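You operate a simulated robot arm through the tools that you are given. There is no shell and no other tool. Be economical: measure what you need, move in short steps, check, and stop when the job is done.

You run a simulated two-armed robot. Do the job below in one go: nothing can be reset, and whatever is moved stays where it is left.

TASK
Turn the pink knob to 841. Then take the purple tape and leave it on the yellow tray. Then put one of the eyelet cups from the top of the wide table on the top of the steel table. Keep to this order. Set down upright: eyelet cup.

The check looks at the end state, three seconds after you hand in, the way a careful person would. Anything else that was tipped, shoved, dropped, spilled or broken makes it a failure.

THE ROBOT
Two 7-joint arms with two-finger grippers on one trunk, on a base that drives. Base frame: it is fixed to the floor where the robot stands at the start and does not move with it; the origin is under the middle of the robot, x ahead of it, y to its left, z up. Lengths are in m, angles in degrees, forces in N, time in s.
The left shoulder is at the start at [0.05, 0.191, 1.192], the right one opposite. With the tool pointing down near the work surface each hand reaches from about 0.1 to 0.64 m from the robot's upright axis, wherever it stands, measured 20 degrees to its own side. Places, roughly: eyelet cup [-9, -13, 0.75]; pink knob [0.6, 0, 0.9]; purple tape (7x8x5 cm) [-8.2, -13.4, 0.6]; top of the steel table [-8.2, -11, 0.8]; yellow tray (28x33x7 cm) [-8.7, -13.9, 0.6]. Payload 2.69 kg a hand.
The TCP of each hand is the grasp point between the finger pads, 0.02 m short of the fingertips. In the tool frame z runs along the fingers and y along their closing line. Largest opening 0.1 m; the body of the gripper starts 0.063 m behind the TCP.
Orientation is that of the tool frame in the base frame, as a unit quaternion [w, x, y, z]. With the fingers straight down and closing along the base's y, the tool's x points along the base's -x, its y along +y and its z along -z.

THE INTERFACE
- The arms move only by the tool apply_moves. It takes "left_commands", "right_commands" or both (then of equal length, played together; a hand with none holds still); each is a list that holds one entry, the list of rows, each a list of 7 numbers: the closure, from 0 (fully open) to 1 (shut), then the shift along the tool's x, y, z in m, then the turn, a rotation vector about the tool's x, y, z in degrees. In form: [[[claw, tx, ty, tz, wx, wy, wz], ...]]. A call has 1 to 20 rows; each row shifts and turns the commanded pose from where the row before left it, along the tool's axes as they then stand. Each row takes 0.2 s and may step no farther than 0.05 m and 8.6 degrees from the row before; otherwise, or with a gripper value out of range, the whole call is refused. Where a pose cannot be reached the arm comes as near as it can. A force on the tool above 40 N (or 10 N above the force at the start of the call, whichever is more), or a blocked arm, ends the call early, and 0.2 s more pass. The fingers move at their own pace (about 0.153 m/s each) and stop on an object; they squeeze with about 37 N. The grip force told is the motor's: it shows also when the fingers shut on nothing. Time passes only in rows, and 0.2 s behind the last, so rows that do not move let the fingers close. The reply holds the time, the measured pose of the TCP, the force on the tool along the base axes, the opening and the grip force, in the units named above and with some noise, with the torque about the TCP (base axes, N m) and any sound that the robot's microphone picked up.
- Cameras (640 x 400 px; columns grow to the right, rows downward): "scene" is now at [0.1322, 0.0028, 1.364]; the picture's right is [0.02, -1.00, 0.00], its down [-0.55, -0.01, -0.84] and it looks along [0.84, 0.02, -0.55] (base axes); focal length 259 px, centre (320, 200). "left" rides on the left gripper at [0.07, 0.019, -0.099] in its tool frame; the picture's right is [-0.26, 0.97, 0.00], its down [-0.75, -0.20, -0.63] and it looks along [-0.61, -0.16, 0.78] (tool axes); focal length 230 px, centre (320, 200). "right" rides on the right gripper at [0.07, -0.019, -0.099] in its tool frame; the picture's right is [0.26, 0.97, 0.00], its down [-0.75, 0.20, -0.63] and it looks along [-0.61, 0.16, 0.78] (tool axes); focal length 230 px, centre (320, 200). There is no depth. A picture from a camera that has moved, and an enlarged one, comes with that camera's place and axes in the base frame and with its lens.
- grab_frame(camera): a new picture of that camera. The clock stands still meanwhile.
- slide_trunk(by): slides the trunk up (or, below 0, down) by that many m; the arms and the scene camera ride with it, the base frame stays. It gives what a move gives, with no picture.
- drive_base(legs): drives the robot by 1 to 6 legs, each [ahead, left, turn to the left] in m, m and degrees, along the robot's own axes; the way and the turn of a leg run together, so that a leg with both is an arc; at most 1.5 m and 180 degrees a leg. The arms and the cameras ride along, it lands a little off, and it stops where it bumps. It gives what a move gives.
- aim_head(pan, tilt): turns the head with the scene camera to pan (to the left, within 80 degrees either way) and tilt (down, from -29 to 69), counted from straight ahead of the robot. It gives what a move gives.
- enlarge(camera, box): a new picture of the part [left, top, right, bottom] of that camera's present view, enlarged. The clock stands still meanwhile.
- job_done(): hands the job in; it is judged then, once.

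Work in short steps. Places have to be worked out from the pictures, the camera data and where the tool is seen: move nearer, look again, correct. Check each grasp and each placing, and mend what went wrong. You have 165 turns and 122 pictures in all, those below and enlarged ones among them. Open the grippers and draw the arms clear of the work before you hand the job in, unless the task says otherwise; then end with one line.

The tools are called after ">>>" by a JSON object that holds its "method" and its "body". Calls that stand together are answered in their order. apply_moves: Moves the arms, as the interface text tells. Its arguments: {"type":"object","properties":{"left_commands":{"type":"array","items":{"type":"array","items":{"type":"array","items":{"type":"number"}}}},"right_commands":{"type":"array","items":{"type":"array","items":{"type":"array","items":{"type":"number"}}}}},"required":[]} The other tools are called the same way: slide_trunk (by) slides the trunk up or down; drive_base (legs) drives the base; aim_head (pan, tilt) turns the head that bears the scene camera; grab_frame (camera) takes a picture; enlarge (camera, box) takes an enlarged picture of a part of a camera's view; job_done () hands the job in.

At the start:

```text
t: 0.0
left_eef_pos: [0.3613, 0.1056, 1.1625]
left_orientation: [0.0, 0.0, 1.0, 0.0]
left_force: [0.3, 0.1, -0.2]
left_wrist_torque: [0.01, 0.02, 0.01]
left_finger_gap: 0.1001
left_finger_force: 0.0
right_eef_pos: [0.3997, -0.1964, 1.1277]
right_orientation: [0.0, 0.0, 1.0, 0.0]
right_force: [0.5, -0.6, -0.9]
right_wrist_torque: [0.01, 0.02, 0.02]
right_finger_gap: 0.0999
right_finger_force: 0.0
trunk travel left (down, up): [-0.25, 0.073]
robot x, y, heading: [-0.0022, -0.0012, 0.1]
head pan, tilt: [1.3, 33.2]
```

scene: 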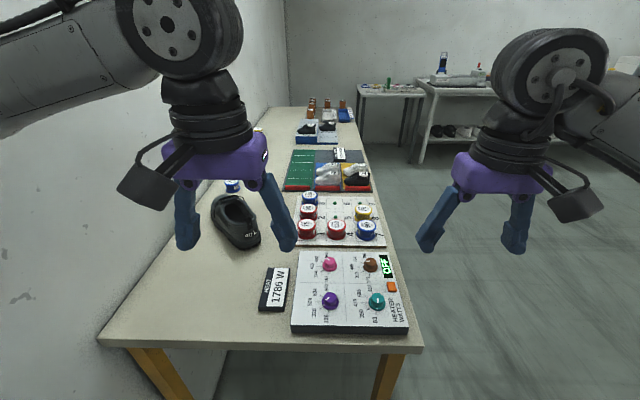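
right: 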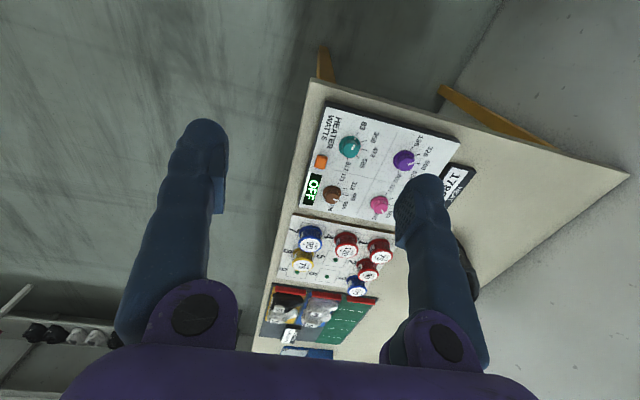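
left: 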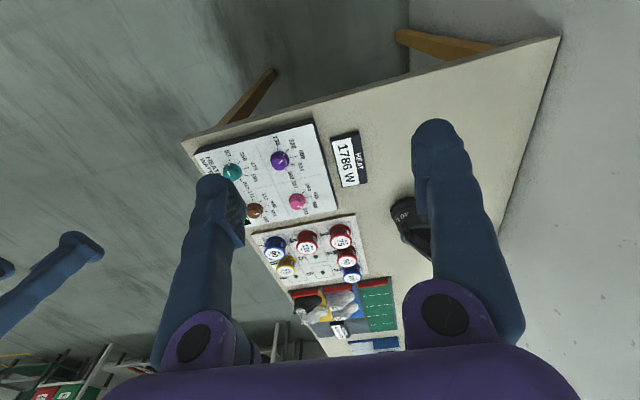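

The panel with the four knobs is ahead on the table. I enlarge it to read the scales.

>>> {"method": "enlarge", "body": {"camera": "scene", "box": [250, 240, 420, 346]}}

>>> {"method": "enlarge", "body": {"camera": "left", "box": [190, 110, 350, 210]}}

```text
3.76 times, centred on (335, 293) of scene
camera zoom: at [0.1322, 0.0028, 1.364], right [0.02, -1.0, 0.0], down [-0.55, -0.01, -0.84], along [0.84, 0.02, -0.55], focal length 976 px, centre (264, -150)
```

zoom: 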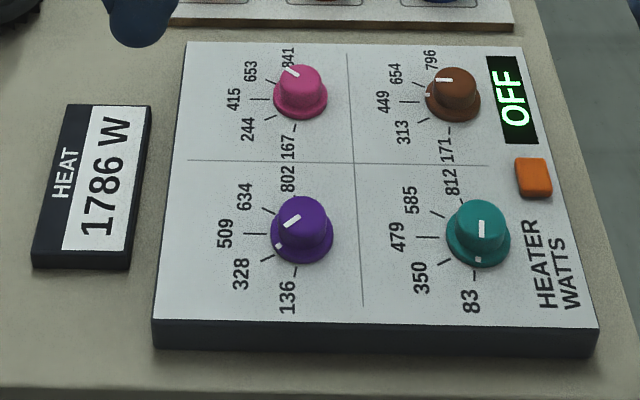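

```text
4.00 times, centred on (270, 160) of left
camera zoom: at [0.2921, 0.1244, 1.261], right [0.26, 0.97, 0.0], down [0.75, -0.2, 0.63], along [0.61, -0.16, -0.78], focal length 920 px, centre (520, 360)
```

zoom: 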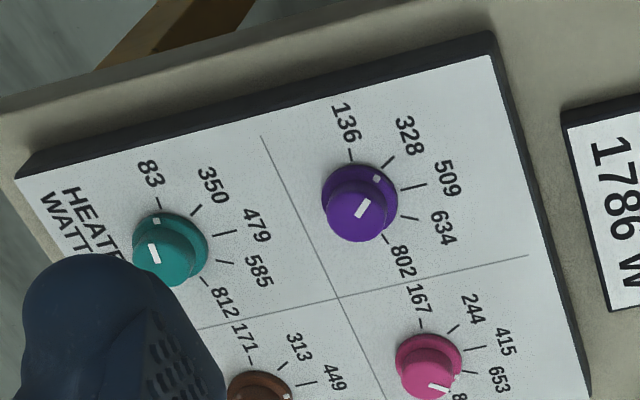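

The pink pointer sits somewhere near 653–841. I look at it from the right-hand camera as well.

>>> {"method": "enlarge", "body": {"camera": "right", "box": [310, 130, 470, 230]}}

>>> {"method": "enlarge", "body": {"camera": "scene", "box": [306, 248, 354, 278]}}

```text
4.00 times, centred on (390, 180) of right
camera zoom: at [0.3307, -0.2146, 1.2268], right [-0.26, 0.97, 0.0], down [0.75, 0.2, 0.63], along [0.61, 0.16, -0.78], focal length 920 px, centre (40, 280)
```

zoom: 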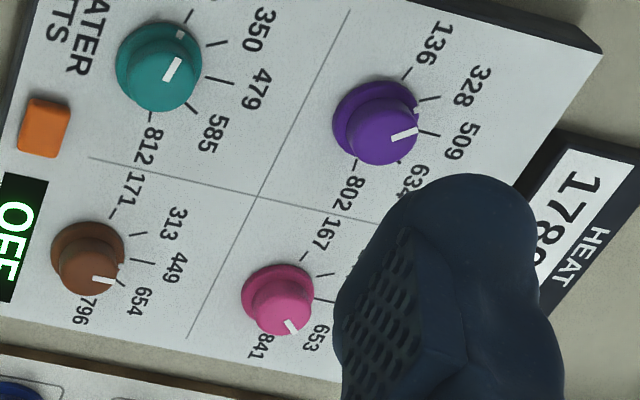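

```text
13.33 times, centred on (330, 263) of scene
camera zoom: at [0.1322, 0.0028, 1.364], right [0.02, -1.0, 0.0], down [-0.55, -0.01, -0.84], along [0.84, 0.02, -0.55], focal length 3456 px, centre (187, -640)
```

zoom: 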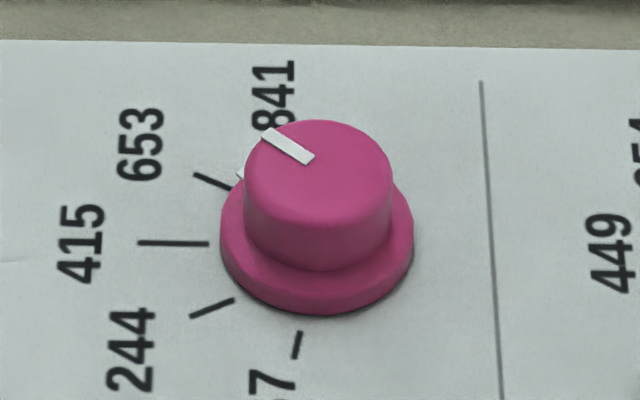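

The pink pointer points about 45° left of straight ahead (the 653 tick), and 841 lies straight ahead (+x), so it needs about 45° clockwise from above. I move the left hand to just above the knob, estimated at (0.598, -0.010), with the fingers partly closed.

>>> {"method": "apply_moves", "body": {"left_commands": [[[0.4, -0.034, -0.0165, 0.018, 0, 0, 0], [0.4, -0.034, -0.0165, 0.018, 0, 0, 0], [0.4, -0.034, -0.0165, 0.018, 0, 0, 0], [0.4, -0.034, -0.0165, 0.018, 0, 0, 0], [0.4, -0.034, -0.0165, 0.018, 0, 0, 0], [0.4, -0.034, -0.0165, 0.018, 0, 0, 0], [0.4, -0.033, -0.0165, 0.018, 0, 0, 0], [0.4, 0, 0, 0.04, 0, 0, 0]]]}}

>>> {"method": "grab_frame", "body": {"camera": "left"}}

>>> {"method": "grab_frame", "body": {"camera": "scene"}}

```text
t: 1.8
left_eef_pos: [0.5989, -0.0089, 0.9966]
left_orientation: [0.0, 0.0, 1.0, 0.0]
left_force: [-0.5, 0.0, 0.2]
left_wrist_torque: [0.01, 0.02, 0.02]
left_finger_gap: 0.06
left_finger_force: 0.0
right_eef_pos: [0.4002, -0.1949, 1.1274]
right_orientation: [0.0, 0.001, 1.0, -0.001]
right_force: [-0.3, 0.7, 0.2]
right_wrist_torque: [0.0, 0.02, 0.02]
right_finger_gap: 0.0999
right_finger_force: 0.2
trunk travel left (down, up): [-0.25, 0.073]
robot x, y, heading: [0.0003, -0.0002, -0.0]
head pan, tilt: [1.3, 33.2]
```

```text
114 pictures are left
camera left: at [0.5298, 0.0096, 1.0946], right [0.26, 0.97, 0.0], down [0.75, -0.2, 0.63], along [0.61, -0.16, -0.78], focal length 230 px, centre (320, 200)
```

left: 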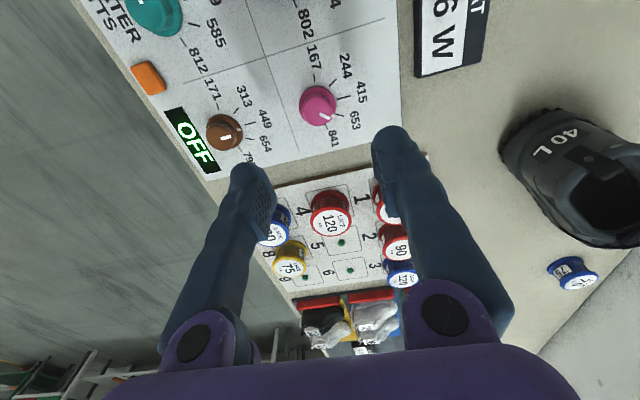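

```text
113 pictures are left
camera scene: at [0.1327, 0.0035, 1.364], right [0.02, -1.0, 0.0], down [-0.55, -0.01, -0.84], along [0.84, 0.02, -0.55], focal length 259 px, centre (320, 200)
```

scene: 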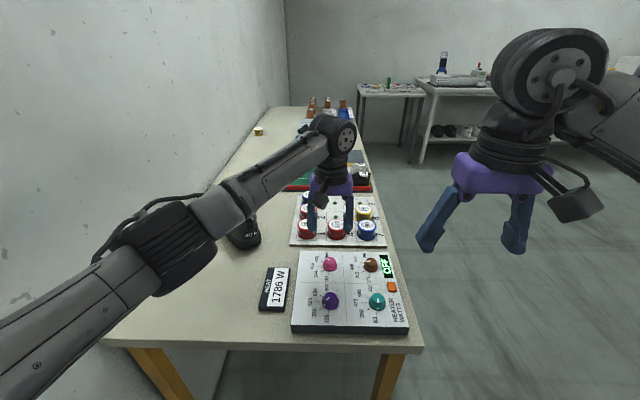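

Triangulating both views puts the knob top at about (0.592, -0.008, 0.872). I descend to z ≈ 0.90 with a small correction and look again.

>>> {"method": "apply_moves", "body": {"left_commands": [[[0.4, 0.006, 0.001, 0.03, 0, 0, 0], [0.4, 0, 0, 0.04, 0, 0, 0], [0.4, 0, 0, 0.027, 0, 0, 0]]]}}

>>> {"method": "grab_frame", "body": {"camera": "left"}}

>>> {"method": "enlarge", "body": {"camera": "scene", "box": [282, 220, 378, 280]}}

```text
t: 2.6
left_eef_pos: [0.5924, -0.0085, 0.899]
left_orientation: [0.0, 0.0, 1.0, 0.001]
left_force: [-0.2, 1.0, 0.1]
left_wrist_torque: [0.02, 0.03, 0.02]
left_finger_gap: 0.0603
left_finger_force: 0.1
right_eef_pos: [0.4002, -0.1965, 1.1254]
right_orientation: [0.0, 0.001, 1.0, 0.0]
right_force: [-0.2, 0.6, -0.2]
right_wrist_torque: [0.0, 0.01, -0.03]
right_finger_gap: 0.1
right_finger_force: 0.1
trunk travel left (down, up): [-0.25, 0.073]
robot x, y, heading: [-0.0018, -0.0008, -0.2]
head pan, tilt: [1.3, 33.2]
```

```text
112 pictures are left
camera left: at [0.5231, 0.0099, 0.997], right [0.26, 0.97, 0.0], down [0.75, -0.2, 0.63], along [0.61, -0.16, -0.78], focal length 230 px, centre (320, 200)
```

left: 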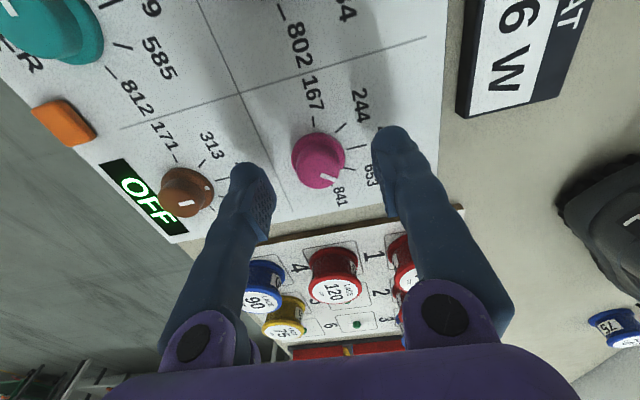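

```text
6.67 times, centred on (330, 250) of scene
camera zoom: at [0.1324, 0.0029, 1.3641], right [0.02, -1.0, 0.0], down [-0.55, -0.01, -0.84], along [0.84, 0.02, -0.55], focal length 1728 px, centre (253, -133)
```

zoom: 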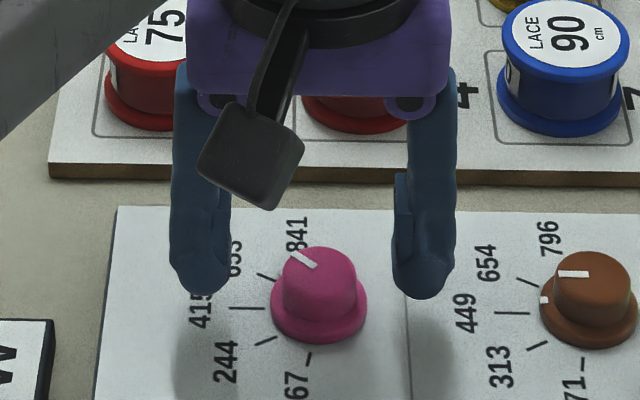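

The fingers straddle the knob. I go down 14 mm and check the height before closing.

>>> {"method": "apply_moves", "body": {"left_commands": [[[0.4, -0.001, -0.001, 0.007, 0, 0, 0], [0.4, 0, 0, 0.007, 0, 0, 0], [0.4, 0, 0, 0, 0, 0, 0]]]}}

>>> {"method": "enlarge", "body": {"camera": "scene", "box": [298, 235, 362, 275]}}

>>> {"method": "enlarge", "body": {"camera": "left", "box": [220, 100, 420, 225]}}

```text
t: 3.4
left_eef_pos: [0.5936, -0.0106, 0.8831]
left_orientation: [0.001, 0.0, 1.0, 0.001]
left_force: [-0.8, 0.4, 0.9]
left_wrist_torque: [0.0, 0.01, 0.0]
left_finger_gap: 0.0599
left_finger_force: 0.0
right_eef_pos: [0.4001, -0.1959, 1.1284]
right_orientation: [0.0, 0.0, 1.0, 0.0]
right_force: [-0.5, 0.4, 0.4]
right_wrist_torque: [0.04, -0.06, 0.01]
right_finger_gap: 0.0999
right_finger_force: 0.1
trunk travel left (down, up): [-0.25, 0.073]
robot x, y, heading: [0.0047, 0.0001, 0.1]
head pan, tilt: [1.3, 33.2]
```

```text
10.00 times, centred on (330, 255) of scene
camera zoom: at [0.1322, 0.0027, 1.364], right [0.02, -1.0, 0.0], down [-0.55, -0.01, -0.84], along [0.84, 0.02, -0.55], focal length 2592 px, centre (220, -350)
```

zoom: 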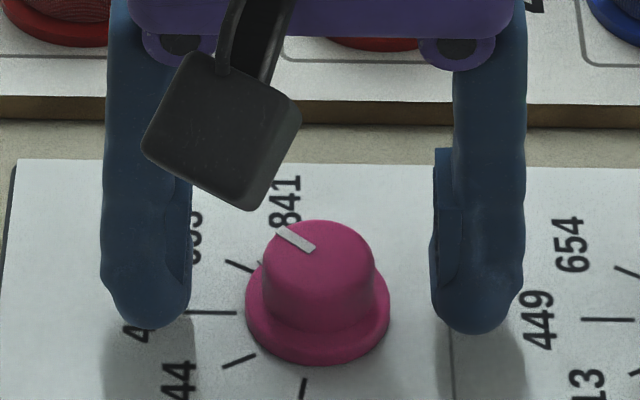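

```text
3.20 times, centred on (320, 162) of left
camera zoom: at [0.524, 0.0086, 0.9834], right [0.26, 0.97, 0.0], down [0.75, -0.2, 0.63], along [0.61, -0.16, -0.78], focal length 736 px, centre (320, 320)
```

zoom: 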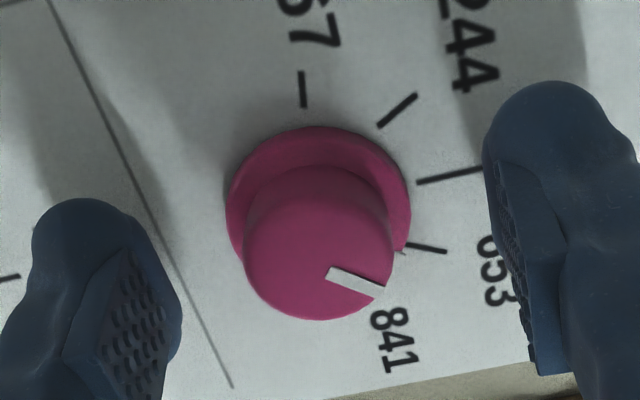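

The tips are about level with the knob's lower body and centred. I ease down 4 mm and close on the knob.

>>> {"method": "apply_moves", "body": {"left_commands": [[[0.4, 0.001, 0, 0.002, 0, 0, 0], [0.4, 0, 0, 0.002, 0, 0, 0], [0.6, 0, 0, 0, 0, 0, 0], [0.75, 0, 0, 0, 0, 0, 0], [0.9, 0, 0, 0, 0, 0, 0]]]}}

>>> {"method": "enlarge", "body": {"camera": "left", "box": [220, 100, 420, 225]}}

>>> {"method": "enlarge", "body": {"camera": "scene", "box": [298, 235, 362, 275]}}

```text
t: 4.6
left_eef_pos: [0.592, -0.0134, 0.8822]
left_orientation: [0.0, 0.001, 1.0, -0.001]
left_force: [-0.9, -10.1, -4.3]
left_wrist_torque: [-0.24, -0.19, -0.06]
left_finger_gap: 0.0268
left_finger_force: 45.0
right_eef_pos: [0.4004, -0.1972, 1.1273]
right_orientation: [0.0, -0.001, 1.0, 0.0]
right_force: [0.0, -0.6, -0.4]
right_wrist_torque: [-0.01, -0.04, 0.01]
right_finger_gap: 0.0999
right_finger_force: 0.0
trunk travel left (down, up): [-0.25, 0.073]
robot x, y, heading: [0.0003, 0.0008, -0.3]
head pan, tilt: [1.3, 33.2]
```

```text
3.20 times, centred on (320, 162) of left
camera zoom: at [0.5228, 0.0068, 0.9798], right [0.26, 0.97, 0.0], down [0.75, -0.2, 0.63], along [0.61, -0.17, -0.78], focal length 736 px, centre (320, 320)
```

zoom: 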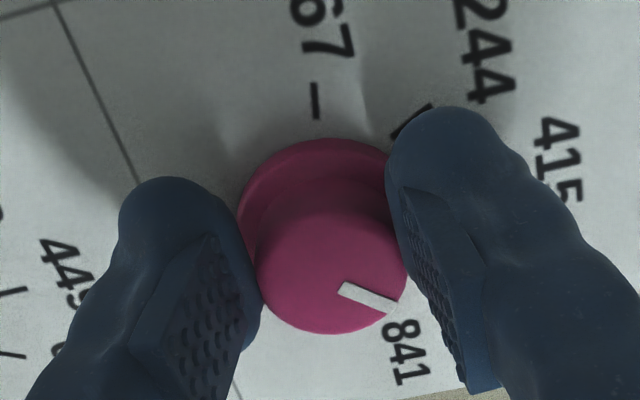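

```text
10.00 times, centred on (330, 255) of scene
camera zoom: at [0.1325, 0.0016, 1.3639], right [0.02, -1.0, 0.0], down [-0.55, -0.01, -0.84], along [0.84, 0.02, -0.55], focal length 2592 px, centre (220, -350)
```

zoom: 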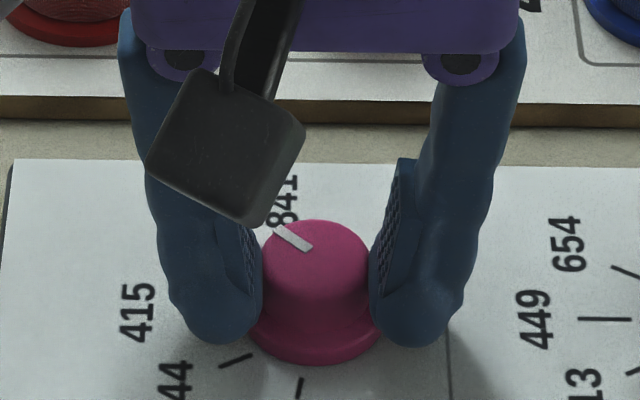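

The knob is held (gap 27 mm). I relieve the small side load and turn 40° clockwise (positive about tool z), then look.

>>> {"method": "apply_moves", "body": {"left_commands": [[[0.9, 0, -0.003, 0, 0, 0, 0], [0.9, 0, 0, 0, 0, 0, 8], [0.9, 0, 0, 0, 0, 0, 8], [0.9, 0, 0, 0, 0, 0, 8], [0.9, 0, 0, 0, 0, 0, 8], [0.9, 0, 0, 0, 0, 0, 8], [0.9, 0, 0, 0, 0, 0, 0]]]}}

>>> {"method": "enlarge", "body": {"camera": "left", "box": [220, 100, 420, 225]}}

>>> {"method": "enlarge", "body": {"camera": "scene", "box": [298, 235, 362, 275]}}

```text
t: 6.2
left_eef_pos: [0.5942, -0.0075, 0.8808]
left_orientation: [0.001, 0.34, 0.94, 0.002]
left_force: [5.3, 26.1, 6.8]
left_wrist_torque: [0.61, 0.43, 0.56]
left_finger_gap: 0.0268
left_finger_force: 45.2
right_eef_pos: [0.3994, -0.1934, 1.1278]
right_orientation: [0.0, 0.0, 1.0, -0.001]
right_force: [-0.1, 0.1, 0.2]
right_wrist_torque: [-0.02, 0.0, 0.0]
right_finger_gap: 0.0999
right_finger_force: 0.1
trunk travel left (down, up): [-0.25, 0.073]
robot x, y, heading: [0.0007, 0.001, 0.0]
head pan, tilt: [1.3, 33.2]
```

```text
3.20 times, centred on (320, 162) of left
camera zoom: at [0.5525, 0.0511, 0.98], right [0.82, 0.58, 0.0], down [0.45, -0.64, 0.63], along [0.36, -0.51, -0.78], focal length 736 px, centre (320, 320)
```

zoom: 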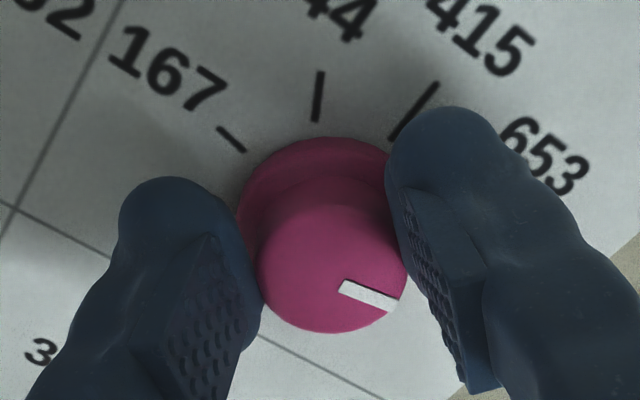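

```text
10.00 times, centred on (330, 255) of scene
camera zoom: at [0.1321, 0.0056, 1.3641], right [0.02, -1.0, 0.0], down [-0.55, -0.02, -0.84], along [0.84, 0.02, -0.55], focal length 2592 px, centre (220, -350)
```

zoom: 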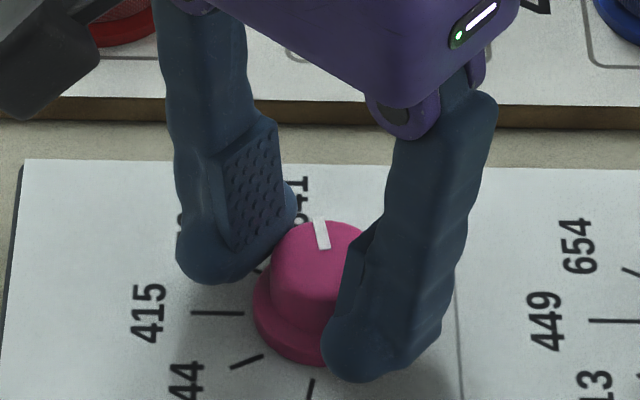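

The pointer followed the hand (39.8° turned). From the geometry the 841 tick is probably around 10° left of +x, so this may already be close. I release, rise and look from above with the wrist camera.

>>> {"method": "apply_moves", "body": {"left_commands": [[[0.7, 0, 0, 0, 0, 0, 0], [0.4, 0, 0, 0, 0, 0, 0], [0.4, 0, 0, -0.04, 0, 0, 0], [0.4, 0, 0, -0.04, 0, 0, 0], [0.4, -0.03, 0, -0.03, 0, 0, 0]]]}}

>>> {"method": "enlarge", "body": {"camera": "left", "box": [220, 20, 420, 145]}}

>>> {"method": "enlarge", "body": {"camera": "scene", "box": [306, 248, 354, 278]}}

```text
t: 7.4
left_eef_pos: [0.6137, -0.0336, 0.9914]
left_orientation: [-0.001, 0.343, 0.939, 0.0]
left_force: [0.4, -1.2, -0.2]
left_wrist_torque: [0.0, 0.02, -0.01]
left_finger_gap: 0.0602
left_finger_force: 0.1
right_eef_pos: [0.3994, -0.1963, 1.1271]
right_orientation: [-0.001, 0.0, 1.0, 0.0]
right_force: [-0.7, -0.4, -0.4]
right_wrist_torque: [0.01, 0.0, 0.01]
right_finger_gap: 0.1
right_finger_force: 0.1
trunk travel left (down, up): [-0.25, 0.073]
robot x, y, heading: [-0.0025, -0.0006, 0.1]
head pan, tilt: [1.3, 33.2]
```

```text
3.20 times, centred on (320, 82) of left
camera zoom: at [0.5733, 0.026, 1.0899], right [0.82, 0.57, 0.0], down [0.45, -0.64, 0.63], along [0.36, -0.51, -0.78], focal length 736 px, centre (320, 576)
```

zoom: 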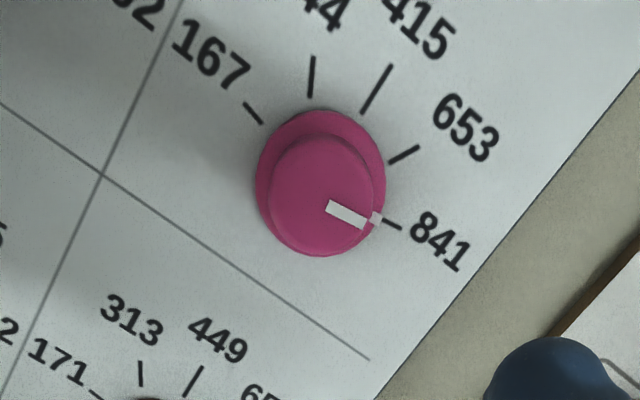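

```text
13.33 times, centred on (330, 263) of scene
camera zoom: at [0.1318, 0.0014, 1.364], right [0.02, -1.0, 0.0], down [-0.55, -0.01, -0.84], along [0.84, 0.02, -0.55], focal length 3456 px, centre (187, -640)
```

zoom: 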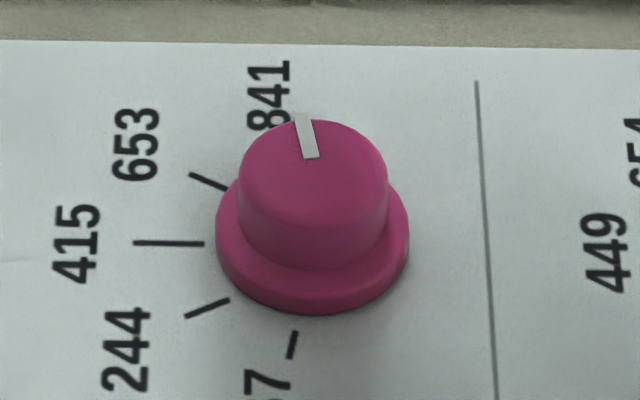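

The pointer now sits on the 841 tick. I enlarge tighter to check the fine alignment.

>>> {"method": "enlarge", "body": {"camera": "left", "box": [288, 46, 368, 96]}}

```text
8.00 times, centred on (328, 71) of left
camera zoom: at [0.5733, 0.026, 1.0899], right [0.82, 0.57, 0.0], down [0.45, -0.64, 0.63], along [0.36, -0.51, -0.78], focal length 1841 px, centre (256, 1232)
```

zoom: 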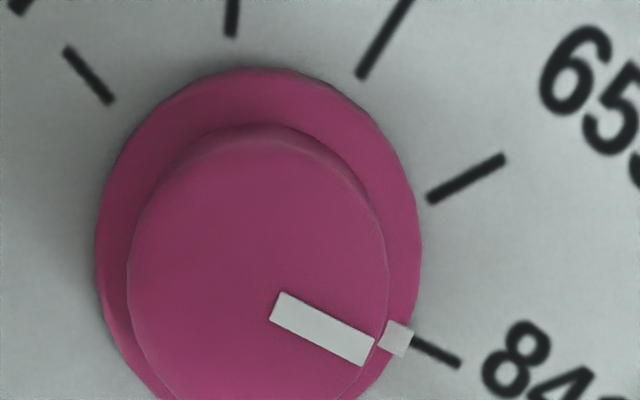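

The skirt mark lines up with the 841 tick, so the knob is done. I raise and retract the left arm, turning the hand back straight.

>>> {"method": "apply_moves", "body": {"left_commands": [[[0.4, 0, 0, -0.045, 0, 0, 0], [0.4, 0, 0, -0.045, 0, 0, 0], [0.4, 0, 0, -0.045, 0, 0, -8], [0.4, 0, 0, -0.045, 0, 0, -8], [0.4, 0, 0, 0, 0, 0, -8], [0.4, 0, 0, 0, 0, 0, -8], [0.4, 0, 0, 0, 0, 0, -8], [0.3, 0.035, 0.025, 0, 0, 0, 0], [0.2, 0.035, 0.025, 0, 0, 0, 0], [0.1, 0.035, 0.025, 0, 0, 0, 0], [0, 0.035, 0.025, 0, 0, 0, 0], [0, 0.035, 0.025, 0, 0, 0, 0], [0, 0.035, 0.025, 0, 0, 0, 0], [0, 0.035, 0.025, 0, 0, 0, 0], [0, 0.03, 0.025, 0, 0, 0, 0]]]}}

>>> {"method": "aim_head", "body": {"pan": -78, "tilt": 20}}

>>> {"method": "grab_frame", "body": {"camera": "scene"}}

```text
t: 10.6
left_eef_pos: [0.6001, -0.0312, 1.1713]
left_orientation: [0.0, 0.0, 1.0, 0.0]
left_force: [-0.1, 0.4, 0.1]
left_wrist_torque: [0.04, -0.01, 0.0]
left_finger_gap: 0.1
left_finger_force: 0.0
left hand out of reach, approached as far as the arm can: row 4, 8, 9, 10, 11, 12, 13, 14, 15
right_eef_pos: [0.3995, -0.1959, 1.1294]
right_orientation: [0.0, 0.0, 1.0, 0.0]
right_force: [-0.8, 0.9, -0.1]
right_wrist_torque: [-0.04, 0.0, -0.03]
right_finger_gap: 0.0999
right_finger_force: 0.1
trunk travel left (down, up): [-0.25, 0.073]
robot x, y, heading: [-0.002, 0.0028, 0.1]
head pan, tilt: [1.3, 33.2]
```

```text
t: 12.1
left_eef_pos: [0.6004, -0.0319, 1.1715]
left_orientation: [0.001, 0.0, 1.0, 0.0]
left_force: [-0.6, -1.0, 0.2]
left_wrist_torque: [-0.01, -0.01, 0.0]
left_finger_gap: 0.1002
left_finger_force: 0.0
right_eef_pos: [0.4, -0.1964, 1.1264]
right_orientation: [0.0, -0.001, 1.0, -0.001]
right_force: [0.7, 0.4, -1.0]
right_wrist_torque: [0.01, 0.03, -0.02]
right_finger_gap: 0.1
right_finger_force: 0.0
trunk travel left (down, up): [-0.25, 0.073]
robot x, y, heading: [0.0009, -0.0015, -0.0]
head pan, tilt: [-78.0, 20.0]
```

```text
101 pictures are left
camera scene: at [0.0626, -0.0904, 1.3851], right [-0.98, -0.21, 0.0], down [-0.07, 0.33, -0.94], along [0.2, -0.92, -0.34], focal length 259 px, centre (320, 200)
```

scene: 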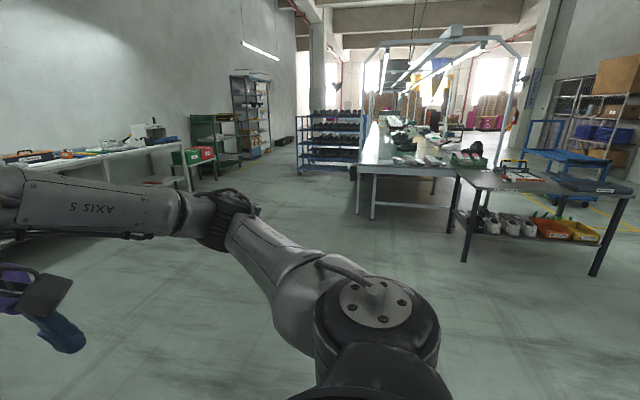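

The left arm stopped short while retracting; I try retracting again, lower and back.

>>> {"method": "apply_moves", "body": {"left_commands": [[[0, 0.02, 0, 0.02, 0, 0, 0], [0, 0.03, 0.01, 0.01, 0, 0, 0], [0, 0.035, 0.02, 0, 0, 0, 0], [0, 0.035, 0.02, 0, 0, 0, 0], [0, 0.035, 0.02, 0, 0, 0, 0], [0, 0.035, 0.025, 0, 0, 0, 0], [0, 0.035, 0.025, 0, 0, 0, 0], [0, 0.02, 0.025, 0, 0, 0, 0]]]}}

```text
t: 13.9
left_eef_pos: [0.3546, 0.1128, 1.1415]
left_orientation: [0.0, 0.0, 1.0, 0.0]
left_force: [0.1, 0.2, -0.2]
left_wrist_torque: [0.0, -0.03, 0.03]
left_finger_gap: 0.1
left_finger_force: 0.0
right_eef_pos: [0.3992, -0.1961, 1.1284]
right_orientation: [0.0, 0.0, 1.0, 0.0]
right_force: [0.1, -0.3, 0.0]
right_wrist_torque: [0.0, 0.0, 0.03]
right_finger_gap: 0.0999
right_finger_force: 0.0
trunk travel left (down, up): [-0.25, 0.073]
robot x, y, heading: [-0.0017, 0.0007, -0.1]
head pan, tilt: [-78.0, 20.0]
```

Arm is retracted. I back off a little, turn right to face the targets, and look around.

>>> {"method": "drive_base", "body": {"legs": [[-0.3, 0, 0], [0, 0, -100]]}}

>>> {"method": "aim_head", "body": {"pan": 0, "tilt": 15}}

>>> {"method": "grab_frame", "body": {"camera": "scene"}}

>>> {"method": "aim_head", "body": {"pan": -55, "tilt": 15}}

>>> {"method": "grab_frame", "body": {"camera": "scene"}}

```text
t: 15.2
left_eef_pos: [0.2768, 0.116, 1.1409]
left_orientation: [0.002, -0.002, 1.0, 0.0]
left_force: [0.2, -0.4, 0.7]
left_wrist_torque: [0.0, 0.04, -0.03]
left_finger_gap: 0.0999
left_finger_force: 0.0
right_eef_pos: [0.3218, -0.1921, 1.1274]
right_orientation: [0.001, -0.002, 1.0, 0.0]
right_force: [1.2, 0.3, 0.0]
right_wrist_torque: [-0.03, 0.04, 0.04]
right_finger_gap: 0.1
right_finger_force: 0.1
trunk travel left (down, up): [-0.25, 0.073]
robot x, y, heading: [-0.0782, 0.0012, 0.0]
head pan, tilt: [-78.0, 20.0]
stopped in leg 1: the robot was blocked; the commanded pose is now the measured one
```

```text
t: 16.7
left_eef_pos: [0.2751, 0.1156, 1.1418]
left_orientation: [0.002, -0.002, 1.0, 0.001]
left_force: [0.0, -0.7, -0.2]
left_wrist_torque: [0.01, 0.03, -0.04]
left_finger_gap: 0.0996
left_finger_force: 0.0
right_eef_pos: [0.3196, -0.1931, 1.128]
right_orientation: [0.001, -0.003, 1.0, 0.0]
right_force: [0.4, 0.6, 0.4]
right_wrist_torque: [0.01, -0.01, 0.0]
right_finger_gap: 0.0999
right_finger_force: 0.1
trunk travel left (down, up): [-0.25, 0.073]
robot x, y, heading: [-0.0775, 0.0023, 0.3]
head pan, tilt: [0.0, 15.0]
```

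```text
100 pictures are left
camera scene: at [0.0559, 0.0027, 1.3933], right [0.0, -1.0, 0.0], down [-0.26, 0.0, -0.97], along [0.97, 0.0, -0.26], focal length 259 px, centre (320, 200)
```

scene: 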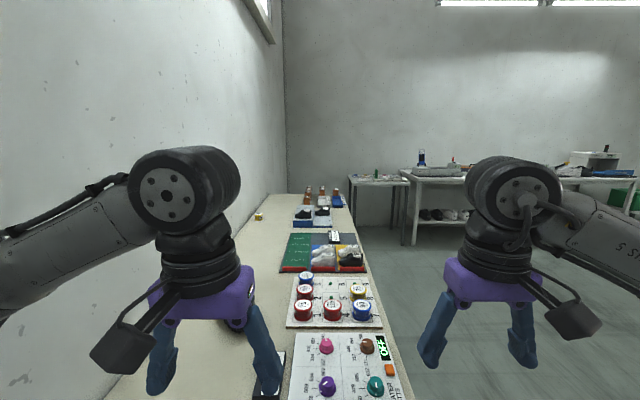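

```text
t: 17.9
left_eef_pos: [0.2744, 0.1162, 1.1428]
left_orientation: [0.001, -0.002, 1.0, 0.0]
left_force: [0.2, 0.2, 0.4]
left_wrist_torque: [-0.01, -0.01, -0.05]
left_finger_gap: 0.1
left_finger_force: 0.2
right_eef_pos: [0.3189, -0.1932, 1.1285]
right_orientation: [0.001, -0.002, 1.0, 0.0]
right_force: [0.5, 0.1, -0.3]
right_wrist_torque: [-0.01, -0.02, -0.01]
right_finger_gap: 0.0999
right_finger_force: 0.0
trunk travel left (down, up): [-0.25, 0.073]
robot x, y, heading: [-0.0813, 0.0034, 0.3]
head pan, tilt: [-55.0, 15.0]
```

```text
99 pictures are left
camera scene: at [0.0165, -0.0739, 1.3933], right [-0.82, -0.58, 0.0], down [-0.15, 0.21, -0.97], along [0.56, -0.79, -0.26], focal length 259 px, centre (320, 200)
```

scene: 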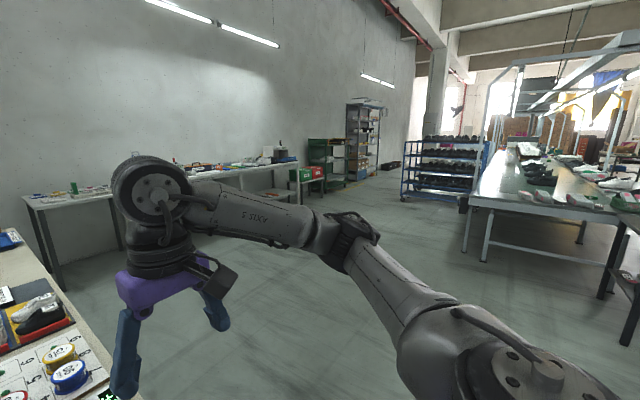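

Something is right behind the robot. I strafe to the right into the free floor, then turn right and look.

>>> {"method": "drive_base", "body": {"legs": [[0.05, 0, 0], [0, -1.0, 0], [0, 0, -120]]}}

>>> {"method": "aim_head", "body": {"pan": 20, "tilt": 10}}

>>> {"method": "grab_frame", "body": {"camera": "scene"}}

>>> {"method": "aim_head", "body": {"pan": -50, "tilt": 10}}

>>> {"method": "grab_frame", "body": {"camera": "scene"}}

```text
t: 32.5
left_eef_pos: [-0.0924, -1.3557, 1.1427]
left_orientation: [0.0, 0.859, 0.511, 0.0]
left_force: [-0.5, -0.1, 0.4]
left_wrist_torque: [0.01, 0.06, -0.01]
left_finger_gap: 0.1001
left_finger_force: 0.0
right_eef_pos: [-0.3843, -1.2485, 1.1286]
right_orientation: [0.0, 0.859, 0.512, -0.001]
right_force: [-1.2, 0.2, 0.1]
right_wrist_torque: [0.01, -0.04, 0.02]
right_finger_gap: 0.1001
right_finger_force: 0.1
trunk travel left (down, up): [-0.25, 0.073]
robot x, y, heading: [-0.0206, -0.9893, -118.3]
head pan, tilt: [-55.0, 15.0]
```

```text
t: 33.9
left_eef_pos: [-0.0924, -1.356, 1.142]
left_orientation: [0.0, 0.86, 0.51, 0.0]
left_force: [0.3, 0.0, -0.8]
left_wrist_torque: [-0.01, -0.02, 0.03]
left_finger_gap: 0.1
left_finger_force: 0.0
right_eef_pos: [-0.3839, -1.2482, 1.1284]
right_orientation: [0.0, 0.859, 0.512, -0.001]
right_force: [0.6, -0.5, 0.1]
right_wrist_torque: [-0.01, 0.01, -0.01]
right_finger_gap: 0.1
right_finger_force: 0.2
trunk travel left (down, up): [-0.25, 0.073]
robot x, y, heading: [-0.0209, -0.9925, -118.7]
head pan, tilt: [20.0, 10.0]
```

```text
98 pictures are left
camera scene: at [-0.0504, -1.117, 1.4014], right [-0.99, 0.15, 0.0], down [0.03, 0.17, -0.98], along [-0.15, -0.97, -0.17], focal length 259 px, centre (320, 200)
```

scene: 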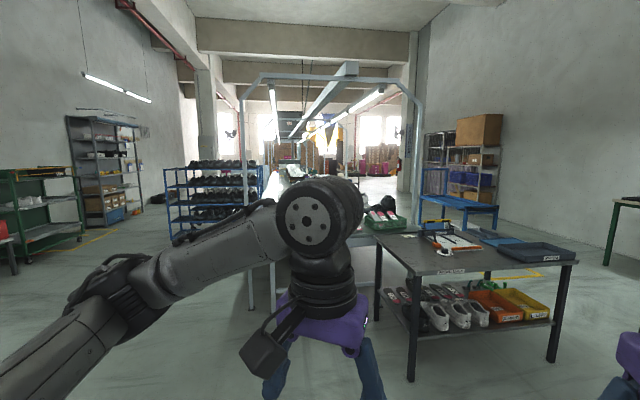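

```text
t: 35.3
left_eef_pos: [-0.0923, -1.3563, 1.1421]
left_orientation: [0.001, 0.86, 0.511, -0.001]
left_force: [-0.1, -0.3, -0.2]
left_wrist_torque: [0.0, -0.01, -0.03]
left_finger_gap: 0.1003
left_finger_force: 0.0
right_eef_pos: [-0.3829, -1.2488, 1.1281]
right_orientation: [0.001, 0.859, 0.512, -0.001]
right_force: [0.8, 0.0, 0.3]
right_wrist_torque: [-0.01, 0.0, 0.0]
right_finger_gap: 0.0998
right_finger_force: 0.0
trunk travel left (down, up): [-0.25, 0.073]
robot x, y, heading: [-0.0224, -0.9892, -118.3]
head pan, tilt: [-50.0, 10.0]
```

```text
97 pictures are left
camera scene: at [-0.1278, -1.0437, 1.4014], right [-0.2, 0.98, 0.0], down [0.17, 0.03, -0.98], along [-0.96, -0.2, -0.17], focal length 259 px, centre (320, 200)
```

scene: 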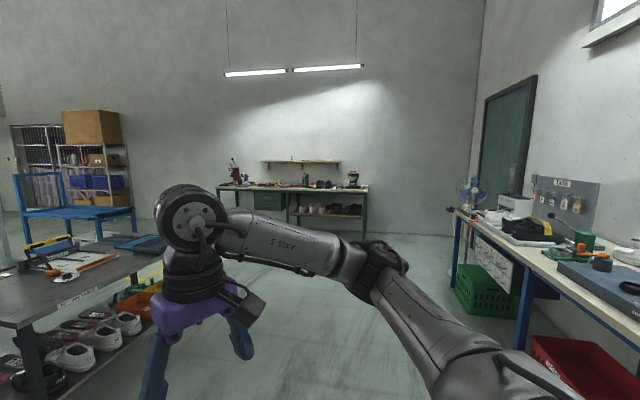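

The room opens on toward -y past a blue cart on the right of the conveyor. I move to about (-2.6, -1.5) facing -y and look ahead.

>>> {"method": "drive_base", "body": {"legs": [[0, 0, 28.3], [0.0, -1.3, 0], [0.2, -1.3, 0]]}}

>>> {"method": "aim_head", "body": {"pan": 0, "tilt": 15}}

>>> {"method": "grab_frame", "body": {"camera": "scene"}}

```text
t: 59.5
left_eef_pos: [-2.4888, -1.5832, 1.1418]
left_orientation: [0.001, 0.7, 0.714, -0.001]
left_force: [0.1, 0.1, 0.3]
left_wrist_torque: [-0.01, 0.02, 0.0]
left_finger_gap: 0.1002
left_finger_force: 0.0
right_eef_pos: [-2.7948, -1.6332, 1.1282]
right_orientation: [0.001, 0.699, 0.715, -0.001]
right_force: [-0.6, 0.1, 0.0]
right_wrist_torque: [-0.02, -0.02, 0.01]
right_finger_gap: 0.1
right_finger_force: 0.0
trunk travel left (down, up): [-0.25, 0.073]
robot x, y, heading: [-2.6065, -1.2299, -88.8]
head pan, tilt: [-50.0, 10.0]
```

```text
t: 60.7
left_eef_pos: [-2.4888, -1.5828, 1.1426]
left_orientation: [0.001, 0.701, 0.713, -0.002]
left_force: [-0.4, 0.0, 1.0]
left_wrist_torque: [0.0, 0.03, -0.02]
left_finger_gap: 0.1002
left_finger_force: 0.0
right_eef_pos: [-2.795, -1.6335, 1.1288]
right_orientation: [0.0, 0.7, 0.714, -0.001]
right_force: [0.8, -0.4, -0.4]
right_wrist_torque: [-0.04, 0.03, 0.0]
right_finger_gap: 0.1002
right_finger_force: 0.0
trunk travel left (down, up): [-0.25, 0.073]
robot x, y, heading: [-2.6072, -1.2288, -88.9]
head pan, tilt: [0.0, 15.0]
```

```text
96 pictures are left
camera scene: at [-2.6018, -1.3626, 1.3933], right [-1.0, -0.02, 0.0], down [-0.01, 0.26, -0.97], along [0.02, -0.97, -0.26], focal length 259 px, centre (320, 200)
```

scene: 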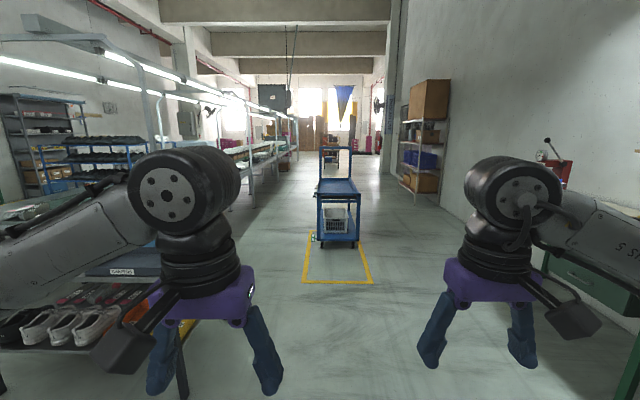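

The way leads past a blue cart (x ≈ -2.6…-3.0, y ≈ -4.4…-5.5); I pass on its right at x ≈ -3.6, clear of the bench and shelf.

>>> {"method": "drive_base", "body": {"legs": [[1.4, -0.2, 0], [0.9, -0.75, 0], [0.2, 0, 0]]}}

>>> {"method": "grab_frame", "body": {"camera": "scene"}}

```text
t: 75.6
left_eef_pos: [-3.3395, -4.1282, 1.1427]
left_orientation: [0.0, 0.693, 0.721, 0.0]
left_force: [-0.2, -0.8, -0.4]
left_wrist_torque: [0.05, 0.02, 0.02]
left_finger_gap: 0.0999
left_finger_force: 0.0
right_eef_pos: [-3.6454, -4.1837, 1.128]
right_orientation: [0.001, 0.693, 0.721, 0.0]
right_force: [-0.4, 0.7, -0.2]
right_wrist_torque: [0.01, 0.0, 0.03]
right_finger_gap: 0.1001
right_finger_force: 0.1
trunk travel left (down, up): [-0.25, 0.073]
robot x, y, heading: [-3.4653, -3.7767, -87.7]
head pan, tilt: [0.0, 15.0]
```

```text
95 pictures are left
camera scene: at [-3.4571, -3.9096, 1.3932], right [-1.0, -0.04, 0.0], down [-0.01, 0.26, -0.97], along [0.04, -0.96, -0.26], focal length 259 px, centre (320, 200)
```

scene: 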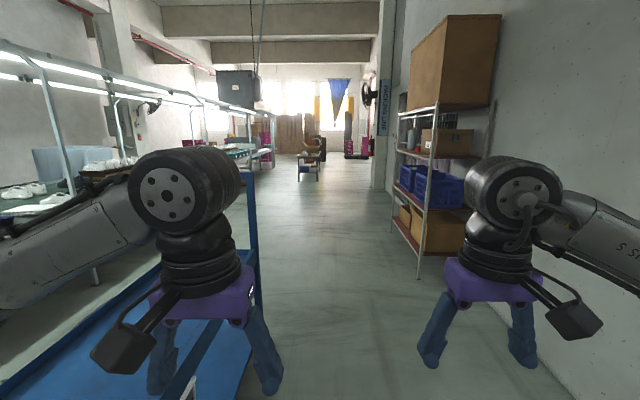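

The corridor between cart (x ≈ -3.1) and shelf (x ≈ -4.34) is centred at x ≈ -3.72; I shift right, straighten, and drive through.

>>> {"method": "drive_base", "body": {"legs": [[0, -0.25, -2.3], [1.5, 0, 0], [1.5, 0, 0], [1.0, 0.1, 0]]}}

>>> {"method": "grab_frame", "body": {"camera": "scene"}}

```text
t: 97.3
left_eef_pos: [-3.5044, -8.1506, 1.142]
left_orientation: [0.002, 0.707, 0.707, -0.002]
left_force: [0.1, 0.8, 0.2]
left_wrist_torque: [0.03, 0.03, -0.02]
left_finger_gap: 0.1001
left_finger_force: 0.1
right_eef_pos: [-3.8129, -8.1951, 1.128]
right_orientation: [0.001, 0.706, 0.708, 0.0]
right_force: [-0.2, -0.6, -0.1]
right_wrist_torque: [-0.01, 0.01, -0.01]
right_finger_gap: 0.1
right_finger_force: 0.1
trunk travel left (down, up): [-0.25, 0.073]
robot x, y, heading: [-3.6171, -7.7968, -89.8]
head pan, tilt: [0.0, 15.0]
```

```text
94 pictures are left
camera scene: at [-3.6145, -7.9288, 1.3933], right [-1.0, 0.0, 0.0], down [0.0, 0.26, -0.97], along [0.0, -0.97, -0.26], focal length 259 px, centre (320, 200)
```

scene: 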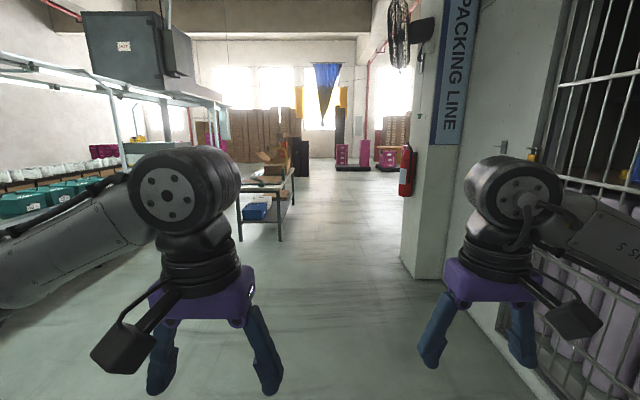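

I continue past the pillar (corner ≈ (-4.5, -10.3)), keeping clear of the table at left, then look right.

>>> {"method": "drive_base", "body": {"legs": [[1.5, -0.1, 0], [1.4, -0.05, 0]]}}

>>> {"method": "aim_head", "body": {"pan": -60, "tilt": 12}}

>>> {"method": "grab_frame", "body": {"camera": "scene"}}

```text
refused: leg 1 is longer than a leg can be; nothing moved
```

```text
t: 98.7
left_eef_pos: [-3.5055, -8.1515, 1.1418]
left_orientation: [0.001, 0.707, 0.708, -0.001]
left_force: [0.1, -0.3, -0.4]
left_wrist_torque: [0.0, -0.03, 0.0]
left_finger_gap: 0.1002
left_finger_force: 0.0
right_eef_pos: [-3.814, -8.1957, 1.1283]
right_orientation: [0.001, 0.706, 0.708, 0.0]
right_force: [0.5, -0.6, 0.3]
right_wrist_torque: [0.02, -0.03, 0.02]
right_finger_gap: 0.1002
right_finger_force: 0.1
trunk travel left (down, up): [-0.25, 0.073]
robot x, y, heading: [-3.6211, -7.7929, -89.8]
head pan, tilt: [-60.0, 12.0]
```

```text
93 pictures are left
camera scene: at [-3.6952, -7.882, 1.3982], right [-0.5, 0.86, 0.0], down [0.18, 0.1, -0.98], along [-0.85, -0.49, -0.21], focal length 259 px, centre (320, 200)
```

scene: 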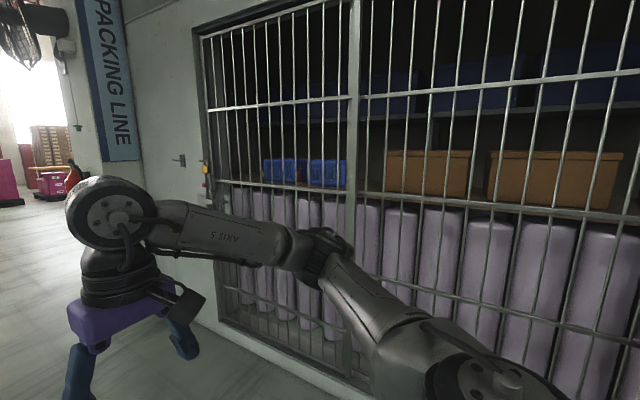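

A leg was slightly too long; I repeat it with shorter legs.

>>> {"method": "drive_base", "body": {"legs": [[1.45, -0.1, 0], [1.45, -0.05, 0]]}}

>>> {"method": "grab_frame", "body": {"camera": "scene"}}

```text
t: 112.7
left_eef_pos: [-3.6741, -11.0542, 1.1427]
left_orientation: [0.001, 0.707, 0.707, -0.001]
left_force: [-0.1, 0.1, 0.4]
left_wrist_torque: [-0.02, 0.0, -0.03]
left_finger_gap: 0.0999
left_finger_force: 0.1
right_eef_pos: [-3.983, -11.0989, 1.1294]
right_orientation: [0.0, 0.706, 0.708, 0.0]
right_force: [-0.7, 1.0, 0.3]
right_wrist_torque: [-0.01, -0.03, 0.01]
right_finger_gap: 0.1
right_finger_force: 0.1
trunk travel left (down, up): [-0.25, 0.073]
robot x, y, heading: [-3.7886, -10.6984, -89.8]
head pan, tilt: [-60.0, 12.0]
```

```text
92 pictures are left
camera scene: at [-3.8648, -10.7844, 1.3982], right [-0.5, 0.86, 0.0], down [0.18, 0.1, -0.98], along [-0.85, -0.49, -0.21], focal length 259 px, centre (320, 200)
```

scene: 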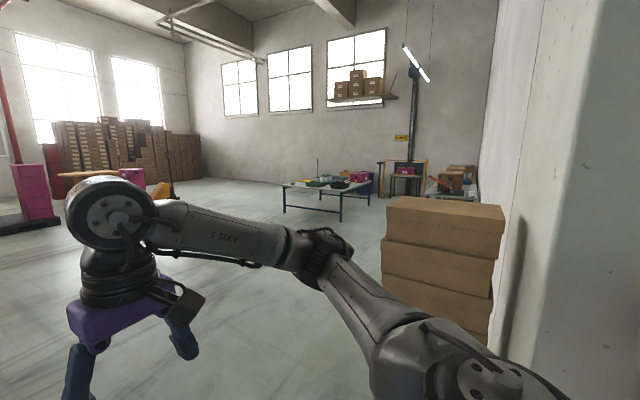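

The wide table and the steel table by the wall are visible now. I enlarge that area.

>>> {"method": "enlarge", "body": {"camera": "scene", "box": [260, 130, 500, 280]}}

```text
2.67 times, centred on (380, 205) of scene
camera zoom: at [-3.8648, -10.7844, 1.3982], right [-0.5, 0.86, 0.0], down [0.18, 0.1, -0.98], along [-0.85, -0.49, -0.21], focal length 691 px, centre (160, 187)
```

zoom: 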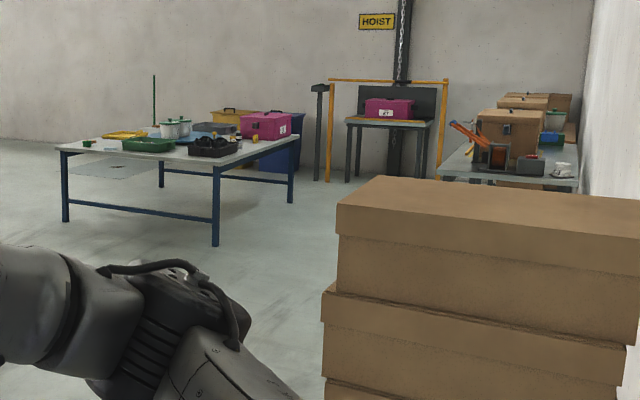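

The wide table spans about x -8.0…-9.5, y -12.75…-14.05. I drive to its near (+x) side at y ≈ -13.4, facing -x.

>>> {"method": "drive_base", "body": {"legs": [[1.35, -0.2, 0], [1.35, -0.2, 0], [0, 0, -90], [1.5, 0, 0], [1.2, 0, 0]]}}

>>> {"method": "aim_head", "body": {"pan": 0, "tilt": 25}}

>>> {"method": "grab_frame", "body": {"camera": "scene"}}

```text
t: 142.3
left_eef_pos: [-7.2136, -13.5741, 1.1429]
left_orientation: [0.0, 1.0, 0.016, -0.002]
left_force: [0.6, 0.0, 0.3]
left_wrist_torque: [-0.01, -0.01, 0.01]
left_finger_gap: 0.0998
left_finger_force: 0.1
right_eef_pos: [-7.2689, -13.2672, 1.1284]
right_orientation: [0.0, 1.0, 0.017, -0.001]
right_force: [-0.4, 0.3, -0.1]
right_wrist_torque: [-0.04, -0.03, -0.02]
right_finger_gap: 0.1
right_finger_force: 0.1
trunk travel left (down, up): [-0.25, 0.073]
robot x, y, heading: [-6.8618, -13.4466, -178.2]
head pan, tilt: [-60.0, 12.0]
```

```text
t: 143.6
left_eef_pos: [-7.2137, -13.5733, 1.1422]
left_orientation: [0.0, 1.0, 0.016, -0.002]
left_force: [0.0, 0.9, -0.3]
left_wrist_torque: [-0.01, 0.01, 0.01]
left_finger_gap: 0.0998
left_finger_force: 0.2
right_eef_pos: [-7.2675, -13.2675, 1.1278]
right_orientation: [-0.001, 1.0, 0.018, -0.002]
right_force: [0.5, -0.5, 0.2]
right_wrist_torque: [0.0, 0.01, -0.01]
right_finger_gap: 0.1
right_finger_force: 0.1
trunk travel left (down, up): [-0.25, 0.073]
robot x, y, heading: [-6.8608, -13.4492, -178.1]
head pan, tilt: [0.0, 25.0]
```

```text
90 pictures are left
camera scene: at [-6.9906, -13.4531, 1.3771], right [-0.03, 1.0, 0.0], down [0.42, 0.01, -0.91], along [-0.91, -0.03, -0.42], focal length 259 px, centre (320, 200)
```

scene: 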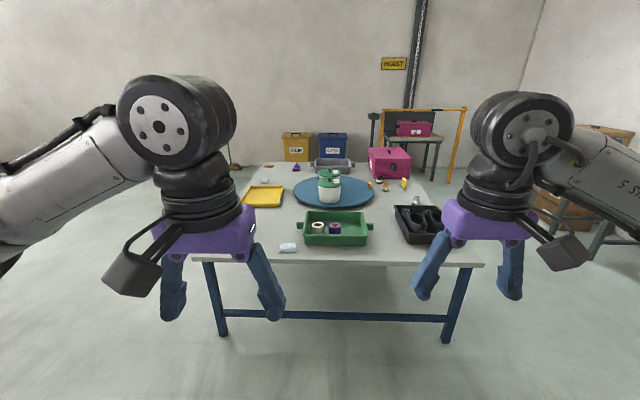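

>>> {"method": "enlarge", "body": {"camera": "scene", "box": [220, 140, 444, 280]}}

```text
2.86 times, centred on (332, 210) of scene
camera zoom: at [-6.9906, -13.4531, 1.3771], right [-0.03, 1.0, 0.0], down [0.42, 0.01, -0.91], along [-0.91, -0.03, -0.42], focal length 741 px, centre (286, 171)
```

zoom: 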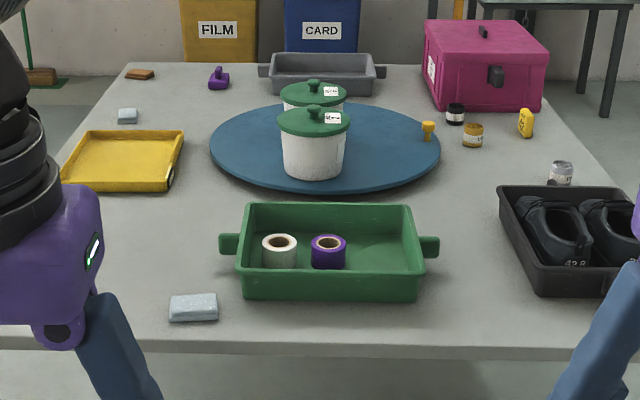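

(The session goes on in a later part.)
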